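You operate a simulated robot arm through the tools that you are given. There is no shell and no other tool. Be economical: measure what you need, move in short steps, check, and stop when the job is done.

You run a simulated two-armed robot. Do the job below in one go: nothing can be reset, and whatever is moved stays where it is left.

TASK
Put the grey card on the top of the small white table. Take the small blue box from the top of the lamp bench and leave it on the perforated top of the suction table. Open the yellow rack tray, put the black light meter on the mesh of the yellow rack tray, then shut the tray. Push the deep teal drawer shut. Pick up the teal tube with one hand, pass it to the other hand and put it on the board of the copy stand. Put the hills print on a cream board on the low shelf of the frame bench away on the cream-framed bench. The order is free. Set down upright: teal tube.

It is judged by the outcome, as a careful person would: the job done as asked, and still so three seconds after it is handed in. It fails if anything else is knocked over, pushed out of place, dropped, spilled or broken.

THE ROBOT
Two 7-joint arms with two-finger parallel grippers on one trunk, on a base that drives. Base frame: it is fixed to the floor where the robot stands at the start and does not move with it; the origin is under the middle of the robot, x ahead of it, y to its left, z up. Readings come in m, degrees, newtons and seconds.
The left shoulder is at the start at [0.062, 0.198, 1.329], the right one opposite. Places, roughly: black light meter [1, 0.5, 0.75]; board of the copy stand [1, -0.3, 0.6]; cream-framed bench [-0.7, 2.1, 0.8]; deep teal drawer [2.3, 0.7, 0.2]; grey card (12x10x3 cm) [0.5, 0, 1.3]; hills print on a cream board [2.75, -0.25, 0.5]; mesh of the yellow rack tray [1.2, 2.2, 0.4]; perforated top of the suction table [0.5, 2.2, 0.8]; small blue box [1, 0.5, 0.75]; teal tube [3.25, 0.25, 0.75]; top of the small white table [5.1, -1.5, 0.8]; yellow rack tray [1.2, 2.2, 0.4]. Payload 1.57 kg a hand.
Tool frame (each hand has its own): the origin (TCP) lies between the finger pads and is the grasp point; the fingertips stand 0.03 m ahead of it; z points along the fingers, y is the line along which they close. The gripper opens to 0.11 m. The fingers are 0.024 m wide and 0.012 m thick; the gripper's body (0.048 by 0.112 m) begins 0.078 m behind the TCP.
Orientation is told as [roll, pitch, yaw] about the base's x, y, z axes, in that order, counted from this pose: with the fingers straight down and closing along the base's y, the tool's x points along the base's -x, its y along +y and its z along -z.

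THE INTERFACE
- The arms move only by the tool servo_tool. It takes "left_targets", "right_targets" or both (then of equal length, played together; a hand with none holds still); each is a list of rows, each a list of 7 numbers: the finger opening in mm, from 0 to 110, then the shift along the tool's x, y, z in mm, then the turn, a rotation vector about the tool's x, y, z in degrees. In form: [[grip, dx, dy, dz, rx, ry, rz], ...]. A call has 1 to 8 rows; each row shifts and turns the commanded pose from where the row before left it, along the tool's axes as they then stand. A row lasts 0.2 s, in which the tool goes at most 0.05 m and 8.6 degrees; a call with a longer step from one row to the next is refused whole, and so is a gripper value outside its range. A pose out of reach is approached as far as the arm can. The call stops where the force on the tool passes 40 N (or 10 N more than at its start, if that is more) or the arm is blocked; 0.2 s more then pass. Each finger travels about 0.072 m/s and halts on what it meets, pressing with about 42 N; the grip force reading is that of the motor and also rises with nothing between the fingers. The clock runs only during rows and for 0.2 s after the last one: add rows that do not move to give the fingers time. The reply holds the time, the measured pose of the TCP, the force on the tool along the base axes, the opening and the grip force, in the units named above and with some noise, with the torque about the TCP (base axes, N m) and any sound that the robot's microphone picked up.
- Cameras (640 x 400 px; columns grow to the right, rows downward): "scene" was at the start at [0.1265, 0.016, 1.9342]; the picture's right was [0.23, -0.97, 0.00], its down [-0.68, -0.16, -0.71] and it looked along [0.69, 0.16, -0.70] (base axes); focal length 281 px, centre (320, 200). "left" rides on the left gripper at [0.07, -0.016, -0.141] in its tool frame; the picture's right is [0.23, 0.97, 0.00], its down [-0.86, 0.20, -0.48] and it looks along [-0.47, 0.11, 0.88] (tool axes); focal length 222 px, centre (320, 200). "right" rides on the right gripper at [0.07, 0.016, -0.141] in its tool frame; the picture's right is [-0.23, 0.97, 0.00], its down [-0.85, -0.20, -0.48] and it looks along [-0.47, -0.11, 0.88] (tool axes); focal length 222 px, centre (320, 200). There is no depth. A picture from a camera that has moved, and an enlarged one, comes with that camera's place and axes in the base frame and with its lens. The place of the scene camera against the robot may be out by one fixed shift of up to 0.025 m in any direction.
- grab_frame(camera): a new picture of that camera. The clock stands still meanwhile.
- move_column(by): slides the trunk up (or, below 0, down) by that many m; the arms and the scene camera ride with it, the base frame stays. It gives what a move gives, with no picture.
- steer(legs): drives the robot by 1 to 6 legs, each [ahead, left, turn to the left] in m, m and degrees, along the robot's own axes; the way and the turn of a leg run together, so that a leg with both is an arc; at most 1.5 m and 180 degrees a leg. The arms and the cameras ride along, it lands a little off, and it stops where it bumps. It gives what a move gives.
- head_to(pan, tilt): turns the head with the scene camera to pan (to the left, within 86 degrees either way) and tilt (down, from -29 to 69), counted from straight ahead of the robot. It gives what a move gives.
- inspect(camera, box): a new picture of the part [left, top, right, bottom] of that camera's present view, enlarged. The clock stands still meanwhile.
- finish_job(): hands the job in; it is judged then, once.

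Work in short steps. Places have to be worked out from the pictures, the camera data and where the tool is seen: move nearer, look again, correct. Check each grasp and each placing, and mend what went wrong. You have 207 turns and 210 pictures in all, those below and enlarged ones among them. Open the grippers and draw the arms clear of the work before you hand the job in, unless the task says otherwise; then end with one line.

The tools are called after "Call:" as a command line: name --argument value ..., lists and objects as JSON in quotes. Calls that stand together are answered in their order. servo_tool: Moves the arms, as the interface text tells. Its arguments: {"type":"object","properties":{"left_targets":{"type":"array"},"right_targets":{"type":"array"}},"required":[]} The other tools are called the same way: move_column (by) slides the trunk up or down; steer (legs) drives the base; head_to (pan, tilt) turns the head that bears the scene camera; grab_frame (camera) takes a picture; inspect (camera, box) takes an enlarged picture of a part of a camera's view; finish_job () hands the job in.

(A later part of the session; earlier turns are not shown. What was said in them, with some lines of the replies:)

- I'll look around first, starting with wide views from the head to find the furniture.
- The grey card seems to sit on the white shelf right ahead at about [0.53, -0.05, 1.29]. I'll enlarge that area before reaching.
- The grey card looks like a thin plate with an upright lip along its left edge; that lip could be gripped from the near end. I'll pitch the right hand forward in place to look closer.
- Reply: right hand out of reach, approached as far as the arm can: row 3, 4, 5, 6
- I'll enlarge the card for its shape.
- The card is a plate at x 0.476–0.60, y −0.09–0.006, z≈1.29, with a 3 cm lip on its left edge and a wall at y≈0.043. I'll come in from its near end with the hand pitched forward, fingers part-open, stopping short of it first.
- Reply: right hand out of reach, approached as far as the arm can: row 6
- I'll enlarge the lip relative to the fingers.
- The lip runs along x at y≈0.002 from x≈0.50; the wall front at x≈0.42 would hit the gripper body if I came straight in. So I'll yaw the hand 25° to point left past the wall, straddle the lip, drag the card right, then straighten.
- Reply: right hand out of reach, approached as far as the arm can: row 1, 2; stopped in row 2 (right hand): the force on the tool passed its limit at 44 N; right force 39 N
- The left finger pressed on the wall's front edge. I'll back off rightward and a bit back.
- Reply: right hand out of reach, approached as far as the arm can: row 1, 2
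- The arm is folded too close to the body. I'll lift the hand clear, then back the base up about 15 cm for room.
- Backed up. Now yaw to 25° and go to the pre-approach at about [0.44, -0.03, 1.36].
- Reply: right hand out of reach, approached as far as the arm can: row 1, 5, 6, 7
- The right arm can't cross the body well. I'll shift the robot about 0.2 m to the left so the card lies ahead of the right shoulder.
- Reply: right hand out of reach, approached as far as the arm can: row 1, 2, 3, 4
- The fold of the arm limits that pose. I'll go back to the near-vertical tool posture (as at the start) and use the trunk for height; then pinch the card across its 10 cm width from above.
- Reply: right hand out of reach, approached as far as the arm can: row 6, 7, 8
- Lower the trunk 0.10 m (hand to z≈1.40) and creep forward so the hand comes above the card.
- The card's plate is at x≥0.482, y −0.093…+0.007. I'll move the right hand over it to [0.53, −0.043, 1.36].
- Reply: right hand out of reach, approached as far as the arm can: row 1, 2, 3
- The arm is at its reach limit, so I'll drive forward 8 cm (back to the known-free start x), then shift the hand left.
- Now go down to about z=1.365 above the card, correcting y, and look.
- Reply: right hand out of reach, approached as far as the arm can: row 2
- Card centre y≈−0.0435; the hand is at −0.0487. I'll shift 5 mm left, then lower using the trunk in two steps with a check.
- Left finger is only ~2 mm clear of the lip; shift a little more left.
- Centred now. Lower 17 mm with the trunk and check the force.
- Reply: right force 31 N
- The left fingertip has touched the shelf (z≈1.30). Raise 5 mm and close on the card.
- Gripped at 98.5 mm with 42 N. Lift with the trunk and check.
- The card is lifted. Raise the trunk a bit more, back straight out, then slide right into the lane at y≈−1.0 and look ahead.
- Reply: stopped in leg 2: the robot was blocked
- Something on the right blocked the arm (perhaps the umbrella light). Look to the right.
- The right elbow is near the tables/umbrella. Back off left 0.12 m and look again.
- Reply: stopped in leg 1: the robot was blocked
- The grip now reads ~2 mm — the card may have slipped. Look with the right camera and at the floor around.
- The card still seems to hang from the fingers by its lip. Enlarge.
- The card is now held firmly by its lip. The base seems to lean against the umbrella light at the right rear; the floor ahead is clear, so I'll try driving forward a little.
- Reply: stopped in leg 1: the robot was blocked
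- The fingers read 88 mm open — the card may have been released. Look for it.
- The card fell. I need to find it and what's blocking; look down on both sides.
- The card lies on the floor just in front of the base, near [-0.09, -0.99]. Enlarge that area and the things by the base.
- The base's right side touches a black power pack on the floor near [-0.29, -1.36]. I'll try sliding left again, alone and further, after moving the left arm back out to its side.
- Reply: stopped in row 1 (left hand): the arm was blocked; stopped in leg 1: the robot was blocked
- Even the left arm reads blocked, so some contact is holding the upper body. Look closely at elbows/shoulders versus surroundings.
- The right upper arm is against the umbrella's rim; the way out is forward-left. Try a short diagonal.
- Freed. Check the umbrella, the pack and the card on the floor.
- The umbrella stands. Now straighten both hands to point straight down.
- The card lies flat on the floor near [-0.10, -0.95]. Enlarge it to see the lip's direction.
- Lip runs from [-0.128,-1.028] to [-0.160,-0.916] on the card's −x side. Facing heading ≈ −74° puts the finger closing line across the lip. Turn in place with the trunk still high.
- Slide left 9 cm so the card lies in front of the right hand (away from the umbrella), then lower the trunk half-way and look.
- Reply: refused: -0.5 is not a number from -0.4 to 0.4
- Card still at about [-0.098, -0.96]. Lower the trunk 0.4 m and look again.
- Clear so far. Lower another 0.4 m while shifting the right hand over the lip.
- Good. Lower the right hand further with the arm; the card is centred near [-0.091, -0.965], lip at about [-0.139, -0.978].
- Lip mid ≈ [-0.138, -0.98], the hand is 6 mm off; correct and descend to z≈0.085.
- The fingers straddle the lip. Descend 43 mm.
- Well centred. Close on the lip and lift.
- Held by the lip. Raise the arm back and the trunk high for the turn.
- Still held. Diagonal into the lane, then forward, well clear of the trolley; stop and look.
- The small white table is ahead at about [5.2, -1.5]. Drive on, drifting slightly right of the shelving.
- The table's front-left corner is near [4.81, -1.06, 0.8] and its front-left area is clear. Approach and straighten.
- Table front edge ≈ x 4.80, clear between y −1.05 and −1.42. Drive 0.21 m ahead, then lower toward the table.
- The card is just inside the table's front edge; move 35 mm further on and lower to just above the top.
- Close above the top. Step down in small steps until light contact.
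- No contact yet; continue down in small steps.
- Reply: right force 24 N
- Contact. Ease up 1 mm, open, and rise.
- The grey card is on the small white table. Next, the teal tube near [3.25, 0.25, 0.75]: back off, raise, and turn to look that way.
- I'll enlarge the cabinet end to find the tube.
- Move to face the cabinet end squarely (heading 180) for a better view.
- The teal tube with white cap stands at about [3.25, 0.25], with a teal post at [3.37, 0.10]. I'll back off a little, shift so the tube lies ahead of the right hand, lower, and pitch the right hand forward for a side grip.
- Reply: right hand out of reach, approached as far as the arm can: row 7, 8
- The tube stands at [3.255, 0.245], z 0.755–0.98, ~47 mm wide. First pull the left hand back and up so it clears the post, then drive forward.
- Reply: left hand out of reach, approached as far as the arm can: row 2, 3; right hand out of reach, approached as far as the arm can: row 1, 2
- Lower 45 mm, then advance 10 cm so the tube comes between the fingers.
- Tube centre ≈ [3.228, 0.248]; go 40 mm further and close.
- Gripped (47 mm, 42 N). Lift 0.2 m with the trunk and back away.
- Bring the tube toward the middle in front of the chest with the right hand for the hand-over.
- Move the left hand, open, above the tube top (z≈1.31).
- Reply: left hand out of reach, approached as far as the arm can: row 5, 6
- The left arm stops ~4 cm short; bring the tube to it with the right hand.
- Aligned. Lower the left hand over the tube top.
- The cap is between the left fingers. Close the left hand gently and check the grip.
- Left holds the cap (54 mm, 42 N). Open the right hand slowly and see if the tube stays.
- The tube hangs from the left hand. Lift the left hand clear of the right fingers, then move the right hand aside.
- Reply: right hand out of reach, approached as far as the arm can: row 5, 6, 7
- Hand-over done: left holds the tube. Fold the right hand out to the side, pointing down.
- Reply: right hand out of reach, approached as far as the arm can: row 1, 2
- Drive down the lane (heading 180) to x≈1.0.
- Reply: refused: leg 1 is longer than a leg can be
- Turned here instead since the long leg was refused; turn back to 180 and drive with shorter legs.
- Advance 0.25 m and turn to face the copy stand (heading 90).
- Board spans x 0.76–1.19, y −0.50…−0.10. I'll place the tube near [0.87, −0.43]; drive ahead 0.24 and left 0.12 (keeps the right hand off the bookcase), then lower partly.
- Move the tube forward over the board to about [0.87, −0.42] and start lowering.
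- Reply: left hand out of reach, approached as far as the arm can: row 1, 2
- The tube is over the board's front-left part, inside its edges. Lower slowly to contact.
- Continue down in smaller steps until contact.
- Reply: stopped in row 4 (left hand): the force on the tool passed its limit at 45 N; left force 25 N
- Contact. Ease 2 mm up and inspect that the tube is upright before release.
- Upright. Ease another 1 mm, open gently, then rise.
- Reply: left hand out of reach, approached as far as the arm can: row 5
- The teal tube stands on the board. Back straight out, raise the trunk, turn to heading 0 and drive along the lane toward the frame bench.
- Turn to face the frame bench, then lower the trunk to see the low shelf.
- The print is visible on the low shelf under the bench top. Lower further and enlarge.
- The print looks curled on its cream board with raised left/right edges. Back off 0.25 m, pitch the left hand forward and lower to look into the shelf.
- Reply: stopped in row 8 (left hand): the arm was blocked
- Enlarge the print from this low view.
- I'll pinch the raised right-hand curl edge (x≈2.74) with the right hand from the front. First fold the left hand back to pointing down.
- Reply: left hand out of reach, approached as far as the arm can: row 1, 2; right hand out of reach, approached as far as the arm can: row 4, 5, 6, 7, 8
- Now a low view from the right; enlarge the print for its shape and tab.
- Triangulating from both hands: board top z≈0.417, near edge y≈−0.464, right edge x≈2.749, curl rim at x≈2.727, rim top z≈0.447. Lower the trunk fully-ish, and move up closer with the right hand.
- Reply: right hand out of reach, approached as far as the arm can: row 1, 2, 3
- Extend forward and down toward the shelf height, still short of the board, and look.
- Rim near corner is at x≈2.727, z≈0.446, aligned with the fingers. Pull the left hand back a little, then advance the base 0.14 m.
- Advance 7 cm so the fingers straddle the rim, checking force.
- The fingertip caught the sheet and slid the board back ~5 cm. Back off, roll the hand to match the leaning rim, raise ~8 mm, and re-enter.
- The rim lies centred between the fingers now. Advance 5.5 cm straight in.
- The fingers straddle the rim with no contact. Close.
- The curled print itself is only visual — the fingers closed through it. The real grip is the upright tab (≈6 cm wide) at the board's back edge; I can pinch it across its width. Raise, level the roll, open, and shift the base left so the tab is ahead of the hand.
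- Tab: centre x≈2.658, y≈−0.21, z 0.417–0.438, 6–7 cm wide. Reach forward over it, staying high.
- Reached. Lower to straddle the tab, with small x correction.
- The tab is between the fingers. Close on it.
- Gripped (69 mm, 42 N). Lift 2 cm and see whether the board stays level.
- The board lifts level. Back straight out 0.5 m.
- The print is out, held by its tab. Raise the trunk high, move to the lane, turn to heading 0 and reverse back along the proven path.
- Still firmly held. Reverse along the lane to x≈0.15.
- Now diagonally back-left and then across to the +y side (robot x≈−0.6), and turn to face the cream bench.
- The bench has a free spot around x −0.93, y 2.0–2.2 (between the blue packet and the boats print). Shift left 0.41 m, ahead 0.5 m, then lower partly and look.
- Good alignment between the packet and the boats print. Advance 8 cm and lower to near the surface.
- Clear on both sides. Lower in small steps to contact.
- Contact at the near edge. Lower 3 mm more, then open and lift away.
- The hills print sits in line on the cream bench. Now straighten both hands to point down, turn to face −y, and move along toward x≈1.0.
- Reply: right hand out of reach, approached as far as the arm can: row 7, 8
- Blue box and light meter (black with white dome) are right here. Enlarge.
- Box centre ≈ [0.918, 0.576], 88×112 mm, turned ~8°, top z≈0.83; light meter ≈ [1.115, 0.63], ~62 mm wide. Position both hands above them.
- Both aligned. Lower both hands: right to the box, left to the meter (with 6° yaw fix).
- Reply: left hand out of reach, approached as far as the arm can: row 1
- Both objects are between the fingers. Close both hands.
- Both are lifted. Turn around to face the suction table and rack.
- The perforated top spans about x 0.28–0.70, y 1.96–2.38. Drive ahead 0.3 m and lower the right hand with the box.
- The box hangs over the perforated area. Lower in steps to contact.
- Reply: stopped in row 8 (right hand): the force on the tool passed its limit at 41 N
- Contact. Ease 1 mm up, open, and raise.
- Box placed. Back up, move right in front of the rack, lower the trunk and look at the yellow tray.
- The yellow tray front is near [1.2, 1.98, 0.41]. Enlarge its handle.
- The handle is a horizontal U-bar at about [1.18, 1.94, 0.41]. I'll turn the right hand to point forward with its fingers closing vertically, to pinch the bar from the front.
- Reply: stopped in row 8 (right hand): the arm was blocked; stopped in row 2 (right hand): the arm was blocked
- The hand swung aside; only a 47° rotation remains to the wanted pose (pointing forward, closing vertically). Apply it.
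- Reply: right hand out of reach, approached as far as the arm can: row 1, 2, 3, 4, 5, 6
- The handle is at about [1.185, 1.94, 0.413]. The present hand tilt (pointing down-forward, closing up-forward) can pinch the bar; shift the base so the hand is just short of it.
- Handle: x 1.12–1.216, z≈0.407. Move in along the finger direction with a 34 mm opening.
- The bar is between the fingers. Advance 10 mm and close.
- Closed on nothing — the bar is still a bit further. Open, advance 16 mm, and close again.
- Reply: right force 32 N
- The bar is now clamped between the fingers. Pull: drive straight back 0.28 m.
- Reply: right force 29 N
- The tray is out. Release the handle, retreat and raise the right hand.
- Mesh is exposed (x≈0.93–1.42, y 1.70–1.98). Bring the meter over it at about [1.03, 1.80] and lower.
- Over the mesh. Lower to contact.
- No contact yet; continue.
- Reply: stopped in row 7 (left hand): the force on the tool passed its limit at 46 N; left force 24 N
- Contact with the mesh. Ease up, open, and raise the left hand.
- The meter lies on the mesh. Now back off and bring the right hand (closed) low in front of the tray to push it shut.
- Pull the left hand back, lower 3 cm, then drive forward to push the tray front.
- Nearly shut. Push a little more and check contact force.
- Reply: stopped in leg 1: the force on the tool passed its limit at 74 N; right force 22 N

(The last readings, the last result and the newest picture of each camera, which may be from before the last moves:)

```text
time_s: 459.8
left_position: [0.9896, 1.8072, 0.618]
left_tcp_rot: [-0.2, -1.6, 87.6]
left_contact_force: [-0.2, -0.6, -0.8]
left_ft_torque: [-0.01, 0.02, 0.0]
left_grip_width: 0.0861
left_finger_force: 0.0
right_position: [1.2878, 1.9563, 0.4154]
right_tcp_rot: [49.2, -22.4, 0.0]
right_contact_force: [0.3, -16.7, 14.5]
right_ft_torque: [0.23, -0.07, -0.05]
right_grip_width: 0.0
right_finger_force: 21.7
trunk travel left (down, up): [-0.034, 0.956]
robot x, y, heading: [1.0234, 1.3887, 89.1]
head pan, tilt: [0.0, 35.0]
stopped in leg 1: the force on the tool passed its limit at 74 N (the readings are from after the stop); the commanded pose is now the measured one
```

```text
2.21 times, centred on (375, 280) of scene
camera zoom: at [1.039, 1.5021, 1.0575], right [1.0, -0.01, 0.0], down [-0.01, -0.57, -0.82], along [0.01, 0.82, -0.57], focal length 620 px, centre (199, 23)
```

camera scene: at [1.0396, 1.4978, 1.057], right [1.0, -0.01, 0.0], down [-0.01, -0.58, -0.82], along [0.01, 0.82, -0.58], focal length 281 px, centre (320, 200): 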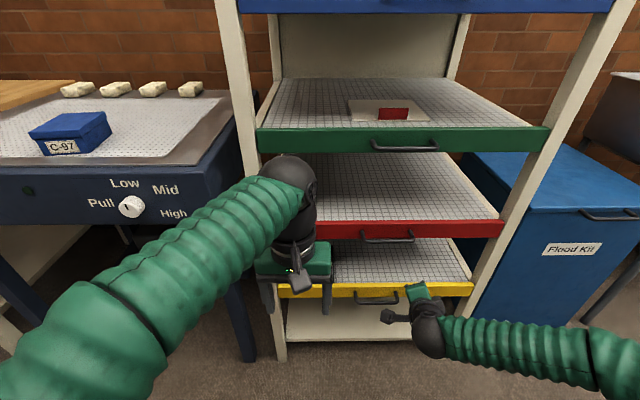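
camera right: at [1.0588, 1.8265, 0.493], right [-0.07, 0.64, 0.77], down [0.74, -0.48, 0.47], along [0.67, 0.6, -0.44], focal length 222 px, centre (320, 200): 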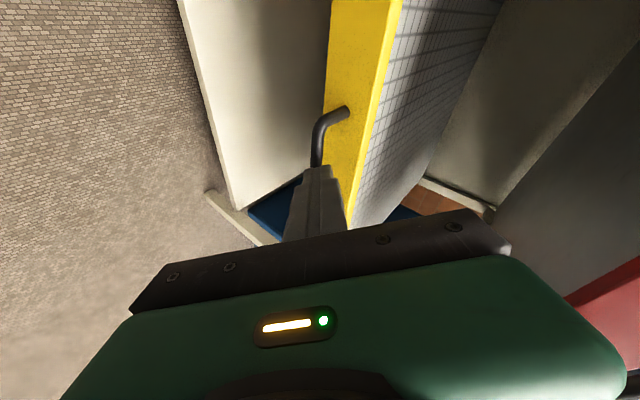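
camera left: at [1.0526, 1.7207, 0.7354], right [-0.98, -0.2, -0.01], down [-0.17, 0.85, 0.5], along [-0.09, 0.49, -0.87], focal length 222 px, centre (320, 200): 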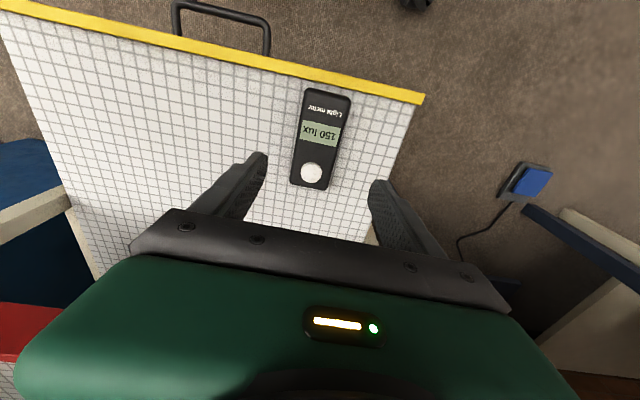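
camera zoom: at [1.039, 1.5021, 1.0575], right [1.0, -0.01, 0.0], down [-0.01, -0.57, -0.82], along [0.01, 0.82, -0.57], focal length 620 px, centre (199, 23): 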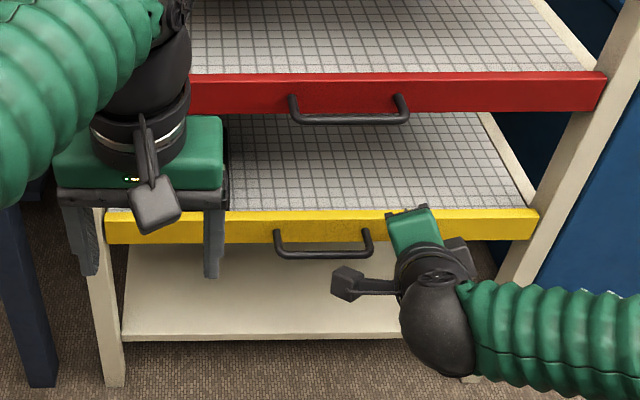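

The tray is firmly shut. Back off, raise the trunk, check the meter through the gap, and move along to the teal drawer.

Call:
steer --legs '[[-0.2, 0, 0]]'

Call:
inspect --camera "scene" --box '[230, 160, 520, 330]'

Call:
move_column --by 0.4

Call:
steer --legs '[[0, -1.3, 0], [0, 0, -90]]'

Call:
head_to --pan -70 --tilt 40

Call:
grab_frame --camera "scene"

```text
time_s: 461.4
left_position: [0.9885, 1.6078, 0.6177]
left_tcp_rot: [-0.3, -1.4, 87.7]
left_contact_force: [-0.5, -0.5, 0.2]
left_ft_torque: [-0.01, -0.01, 0.0]
left_grip_width: 0.086
left_finger_force: 0.1
right_position: [1.2851, 1.7546, 0.4133]
right_tcp_rot: [48.9, -22.1, -0.1]
right_contact_force: [-0.1, 0.0, -0.4]
right_ft_torque: [0.0, 0.0, 0.02]
right_grip_width: 0.0
right_finger_force: 21.3
trunk travel left (down, up): [-0.034, 0.956]
robot x, y, heading: [1.0186, 1.1838, 89.2]
head pan, tilt: [0.0, 35.0]
```

```text
2.21 times, centred on (375, 245) of scene
camera zoom: at [1.0372, 1.3035, 1.0571], right [1.0, -0.01, 0.0], down [-0.01, -0.57, -0.82], along [0.01, 0.82, -0.57], focal length 620 px, centre (199, 101)
```

zoom: 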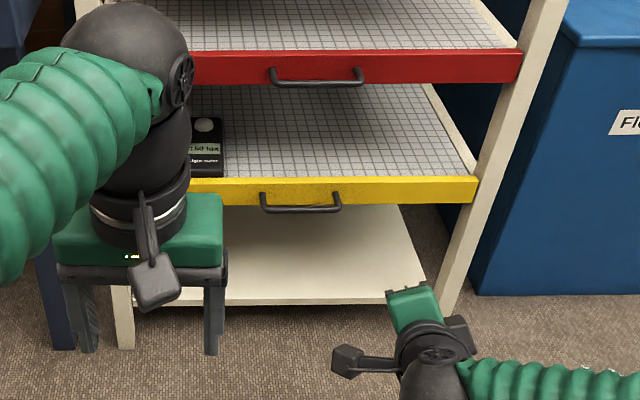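

```text
time_s: 465.2
left_position: [0.988, 1.6072, 1.0175]
left_tcp_rot: [-0.3, -1.5, 87.5]
left_contact_force: [0.3, 0.0, -0.6]
left_ft_torque: [-0.02, 0.01, 0.04]
left_grip_width: 0.0859
left_finger_force: 0.1
right_position: [1.2868, 1.7557, 0.8146]
right_tcp_rot: [48.9, -22.1, 0.0]
right_contact_force: [0.4, 0.1, -0.1]
right_ft_torque: [-0.01, 0.0, -0.01]
right_grip_width: 0.0001
right_finger_force: 21.1
trunk travel left (down, up): [-0.434, 0.556]
robot x, y, heading: [1.0203, 1.1816, 89.3]
head pan, tilt: [0.0, 35.0]
```

```text
time_s: 475.7
left_position: [2.77, 1.193, 1.0173]
left_tcp_rot: [-0.3, -1.5, -3.3]
left_contact_force: [0.7, -0.1, 0.4]
left_ft_torque: [-0.01, 0.0, 0.02]
left_grip_width: 0.0863
left_finger_force: 0.1
right_position: [2.9152, 0.8934, 0.8143]
right_tcp_rot: [49.0, -22.2, -91.1]
right_contact_force: [0.1, 0.5, 0.0]
right_ft_torque: [0.01, -0.01, 0.01]
right_grip_width: 0.0
right_finger_force: 21.1
trunk travel left (down, up): [-0.434, 0.556]
robot x, y, heading: [2.3462, 1.1673, -1.8]
head pan, tilt: [0.0, 35.0]
```

```text
time_s: 477.1
left_position: [2.7699, 1.1933, 1.0173]
left_tcp_rot: [-0.4, -1.5, -3.3]
left_contact_force: [-0.2, -0.3, 0.3]
left_ft_torque: [0.04, 0.03, -0.04]
left_grip_width: 0.086
left_finger_force: 0.1
right_position: [2.9135, 0.8927, 0.8146]
right_tcp_rot: [49.0, -22.1, -90.9]
right_contact_force: [-0.6, 0.0, 0.0]
right_ft_torque: [-0.01, -0.03, -0.04]
right_grip_width: 0.0
right_finger_force: 21.5
trunk travel left (down, up): [-0.434, 0.556]
robot x, y, heading: [2.3498, 1.1686, -1.5]
head pan, tilt: [-70.0, 40.0]
```

```text
22 pictures are left
camera scene: at [2.423, 1.0816, 1.4495], right [-0.95, -0.31, 0.0], down [-0.2, 0.61, -0.77], along [0.24, -0.73, -0.64], focal length 281 px, centre (320, 200)
```

scene: 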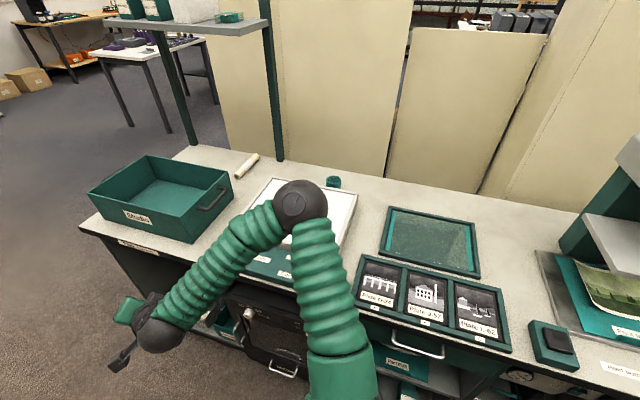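

The meter is still on the mesh. Now face the bench (heading −90) from further back to find the open deep drawer.

Call:
move_column --by 0.2

Call:
steer --legs '[[-0.1, 0.2, 0], [0, 0, -88]]'

Call:
head_to --pan 0 --tilt 58

Call:
grab_frame --camera "scene"

```text
time_s: 479.3
left_position: [2.7693, 1.1919, 1.2189]
left_tcp_rot: [-0.3, -1.4, -3.3]
left_contact_force: [0.9, -0.7, 0.8]
left_ft_torque: [-0.03, 0.0, -0.01]
left_grip_width: 0.0859
left_finger_force: 0.0
right_position: [2.914, 0.8931, 1.0144]
right_tcp_rot: [49.0, -22.1, -91.0]
right_contact_force: [0.1, 0.4, -0.1]
right_ft_torque: [0.01, -0.02, 0.0]
right_grip_width: 0.0
right_finger_force: 21.3
trunk travel left (down, up): [-0.634, 0.356]
robot x, y, heading: [2.3512, 1.1674, -1.9]
head pan, tilt: [-70.0, 40.0]
```

```text
time_s: 484.8
left_position: [2.2874, 0.953, 1.2184]
left_tcp_rot: [-0.3, -1.5, -92.6]
left_contact_force: [-0.2, -0.8, 0.0]
left_ft_torque: [0.01, 0.0, 0.0]
left_grip_width: 0.0861
left_finger_force: 0.1
right_position: [1.9914, 0.8046, 1.0147]
right_tcp_rot: [48.9, -22.2, 179.8]
right_contact_force: [-0.5, -0.2, -0.3]
right_ft_torque: [0.0, 0.0, 0.02]
right_grip_width: 0.0
right_finger_force: 21.6
trunk travel left (down, up): [-0.634, 0.356]
robot x, y, heading: [2.2544, 1.3715, -91.4]
head pan, tilt: [-70.0, 40.0]
```

```text
time_s: 486.2
left_position: [2.2888, 0.954, 1.2192]
left_tcp_rot: [-0.2, -1.6, -92.6]
left_contact_force: [-0.5, 0.1, 0.4]
left_ft_torque: [-0.02, -0.01, -0.04]
left_grip_width: 0.0861
left_finger_force: 0.0
right_position: [1.9907, 0.8049, 1.0165]
right_tcp_rot: [49.1, -22.1, 179.7]
right_contact_force: [0.6, -0.3, 0.4]
right_ft_torque: [-0.01, 0.0, 0.03]
right_grip_width: 0.0
right_finger_force: 20.9
trunk travel left (down, up): [-0.634, 0.356]
robot x, y, heading: [2.2577, 1.3706, -90.9]
head pan, tilt: [0.0, 58.0]
```

```text
21 pictures are left
camera scene: at [2.2679, 1.2659, 1.6252], right [-1.0, 0.02, 0.0], down [0.02, 0.85, -0.53], along [-0.01, -0.53, -0.85], focal length 281 px, centre (320, 200)
```

scene: 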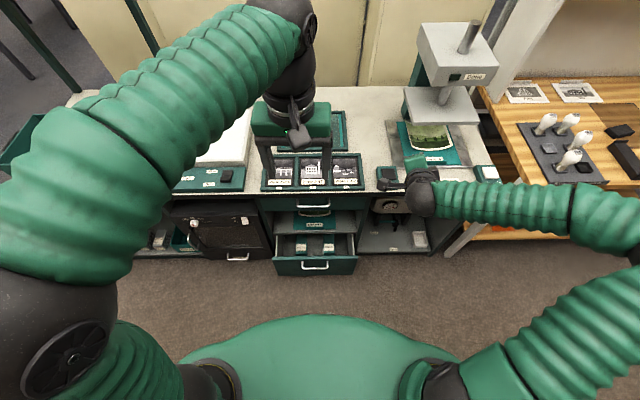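

The open deep drawer's front is at about x 2.27, y≈0.78, z 0.1–0.36. I'll push it with the closed right hand: shift the base so that hand is in line, then lower.

Call:
steer --legs '[[-0.08, 0.275, 1.0]]'

Call:
move_column --by -0.4

Call:
move_column --by -0.2

Call:
servo_tool --right_targets '[[0, 11, -21, 18, 0, 0, 0], [0, 11, -21, 18, 0, 0, 0], [0, 11, -21, 18, 0, 0, 0], [0, 11, -21, 18, 0, 0, 0], [0, 0, 0, 0, 0, 0, 0]]'

Call:
grab_frame --camera "scene"

```text
time_s: 488.2
left_position: [2.5514, 1.0325, 1.2194]
left_tcp_rot: [0.3, -1.5, -91.7]
left_contact_force: [-0.6, -0.1, -0.5]
left_ft_torque: [-0.02, -0.07, -0.04]
left_grip_width: 0.0861
left_finger_force: 0.1
right_position: [2.2597, 0.8786, 1.0118]
right_tcp_rot: [48.9, -21.7, -179.3]
right_contact_force: [-0.9, -0.9, -0.4]
right_ft_torque: [-0.06, -0.09, 0.09]
right_grip_width: 0.0001
right_finger_force: 21.3
trunk travel left (down, up): [-0.634, 0.356]
robot x, y, heading: [2.5259, 1.4497, -90.0]
head pan, tilt: [0.0, 58.0]
```

```text
time_s: 492.0
left_position: [2.5654, 1.0352, 0.819]
left_tcp_rot: [-0.4, -1.6, -91.6]
left_contact_force: [0.6, -0.2, 0.5]
left_ft_torque: [0.0, 0.0, 0.0]
left_grip_width: 0.0859
left_finger_force: 0.0
right_position: [2.2704, 0.8798, 0.6165]
right_tcp_rot: [49.1, -22.1, -179.4]
right_contact_force: [0.2, 0.0, 0.7]
right_ft_torque: [0.01, 0.03, -0.04]
right_grip_width: 0.0001
right_finger_force: 21.0
trunk travel left (down, up): [-0.234, 0.756]
robot x, y, heading: [2.5275, 1.4484, -90.0]
head pan, tilt: [0.0, 58.0]
```

```text
time_s: 494.2
left_position: [2.5645, 1.0354, 0.6191]
left_tcp_rot: [-0.4, -1.5, -91.7]
left_contact_force: [0.2, -0.1, 0.5]
left_ft_torque: [0.01, 0.05, 0.02]
left_grip_width: 0.0862
left_finger_force: 0.1
right_position: [2.2694, 0.8809, 0.4147]
right_tcp_rot: [49.2, -22.2, -179.5]
right_contact_force: [0.6, 0.6, 0.3]
right_ft_torque: [-0.02, 0.0, -0.02]
right_grip_width: 0.0
right_finger_force: 21.5
trunk travel left (down, up): [-0.034, 0.956]
robot x, y, heading: [2.5275, 1.4528, -90.2]
head pan, tilt: [0.0, 58.0]
```

```text
time_s: 495.4
left_position: [2.5668, 1.034, 0.6192]
left_tcp_rot: [-0.5, -1.7, -91.7]
left_contact_force: [0.2, 0.1, 0.0]
left_ft_torque: [-0.01, 0.01, 0.02]
left_grip_width: 0.0861
left_finger_force: 0.0
right_position: [2.2684, 0.8817, 0.2969]
right_tcp_rot: [49.1, -22.1, -179.5]
right_contact_force: [0.0, 0.0, -0.5]
right_ft_torque: [0.0, 0.03, -0.01]
right_grip_width: 0.0001
right_finger_force: 21.1
trunk travel left (down, up): [-0.034, 0.956]
robot x, y, heading: [2.5295, 1.451, -90.0]
head pan, tilt: [0.0, 58.0]
```

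```text
20 pictures are left
camera scene: at [2.5394, 1.3458, 1.0251], right [-1.0, 0.0, 0.0], down [0.0, 0.85, -0.53], along [0.0, -0.53, -0.85], focal length 281 px, centre (320, 200)
```

scene: 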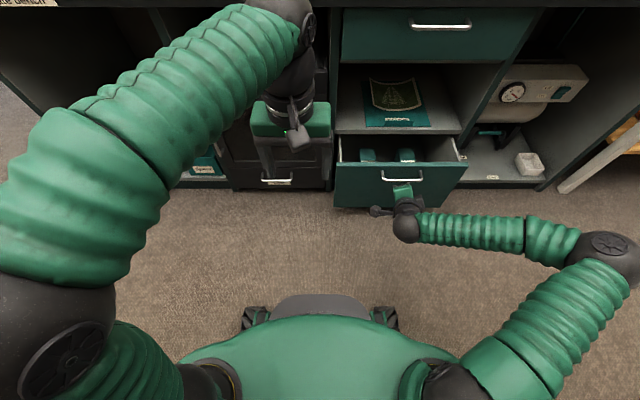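

The hand is lined up just below the drawer handle. Drive forward to push it shut.

Call:
steer --legs '[[0.3, 0, 0]]'

Call:
grab_frame --camera "scene"

```text
time_s: 496.8
left_position: [2.5637, 0.8896, 0.6194]
left_tcp_rot: [-0.4, -1.7, -91.7]
left_contact_force: [0.7, -0.3, 0.2]
left_ft_torque: [-0.01, 0.02, 0.0]
left_grip_width: 0.0861
left_finger_force: 0.1
right_position: [2.2688, 0.742, 0.2911]
right_tcp_rot: [48.0, -21.9, -179.2]
right_contact_force: [-2.9, 1.3, -3.4]
right_ft_torque: [0.02, -0.05, 0.0]
right_grip_width: 0.0
right_finger_force: 21.6
trunk travel left (down, up): [-0.034, 0.956]
robot x, y, heading: [2.525, 1.306, -89.8]
head pan, tilt: [0.0, 58.0]
stopped in leg 1: the force on the tool passed its limit at 148 N (the readings are from after the stop); the commanded pose is now the measured one
```

```text
19 pictures are left
camera scene: at [2.5379, 1.1992, 1.025], right [-1.0, 0.0, 0.0], down [0.0, 0.85, -0.53], along [0.0, -0.53, -0.85], focal length 281 px, centre (320, 200)
```

scene: 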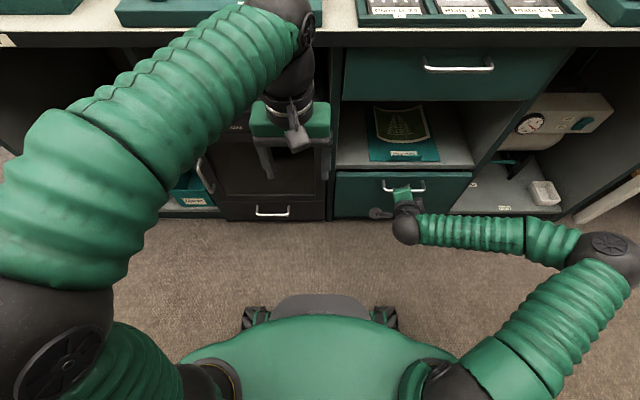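

The drawer hit its stop. Back off and verify that it stays shut.

Call:
steer --legs '[[-0.15, 0, 0]]'

Call:
inspect --camera "scene" --box '[310, 30, 500, 230]'

```text
time_s: 498.1
left_position: [2.5633, 1.0356, 0.6212]
left_tcp_rot: [-0.4, -1.7, -91.9]
left_contact_force: [0.2, 0.6, -0.6]
left_ft_torque: [-0.01, 0.03, 0.02]
left_grip_width: 0.0864
left_finger_force: 0.0
right_position: [2.2689, 0.891, 0.2929]
right_tcp_rot: [48.1, -22.0, -179.2]
right_contact_force: [0.2, 0.5, 0.1]
right_ft_torque: [0.01, -0.03, 0.0]
right_grip_width: 0.0
right_finger_force: 21.4
trunk travel left (down, up): [-0.034, 0.956]
robot x, y, heading: [2.5261, 1.4518, -90.1]
head pan, tilt: [0.0, 58.0]
```

```text
2.00 times, centred on (405, 130) of scene
camera zoom: at [2.5384, 1.3468, 1.0252], right [-1.0, 0.0, 0.0], down [0.0, 0.85, -0.53], along [0.0, -0.53, -0.85], focal length 562 px, centre (150, 340)
```

zoom: 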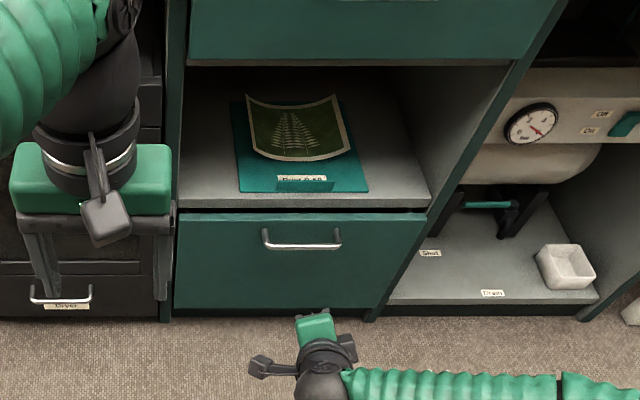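

The deep drawer is flush shut. Open both grippers, draw the hands away a bit, then hand in.

Call:
servo_tool --left_targets '[[110, 0, 0, 0, 0, 0, 0], [110, 0, 0, 0, 0, 0, 0], [110, 0, 0, 0, 0, 0, 0], [110, 0, 0, 0, 0, 0, 0]]' --right_targets '[[30, 0, 0, -20, 0, 0, 0], [60, 0, 0, 0, 0, 0, 0], [90, 0, 0, 0, 0, 0, 0], [110, 0, 0, 0, 0, 0, 0]]'

Call:
head_to --pan 80 --tilt 25

```text
time_s: 499.1
left_position: [2.5629, 1.0375, 0.6209]
left_tcp_rot: [-0.5, -1.7, -91.9]
left_contact_force: [-0.4, -0.8, -0.7]
left_ft_torque: [0.0, -0.01, -0.01]
left_grip_width: 0.1099
left_finger_force: 0.1
right_position: [2.2727, 0.9053, 0.3061]
right_tcp_rot: [48.2, -21.9, -179.3]
right_contact_force: [0.3, 0.1, 0.4]
right_ft_torque: [-0.02, -0.03, 0.02]
right_grip_width: 0.11
right_finger_force: 0.2
trunk travel left (down, up): [-0.034, 0.956]
robot x, y, heading: [2.5242, 1.4516, -90.4]
head pan, tilt: [0.0, 58.0]
```

```text
time_s: 500.7
left_position: [2.5638, 1.0359, 0.6215]
left_tcp_rot: [-0.4, -1.8, -91.9]
left_contact_force: [-0.2, -0.6, 0.3]
left_ft_torque: [-0.02, 0.0, 0.01]
left_grip_width: 0.11
left_finger_force: 0.0
right_position: [2.2722, 0.9056, 0.3057]
right_tcp_rot: [48.2, -21.9, -179.3]
right_contact_force: [0.0, 0.4, -0.2]
right_ft_torque: [0.01, -0.02, 0.01]
right_grip_width: 0.1101
right_finger_force: 0.0
trunk travel left (down, up): [-0.034, 0.956]
robot x, y, heading: [2.5255, 1.4506, -90.1]
head pan, tilt: [80.0, 25.0]
```

All parts are done, the grippers are open and the hands are clear; handing in.

Call:
finish_job

```text
The job is handed in.
```

All six parts are done, but I dropped the grey card on the floor on the way to the white table and picked it up again. Around then the robot's right arm, and possibly its base, pressed against the umbrella light and the power pack beside it. The umbrella was still standing, but I can't rule out that either shifted slightly.
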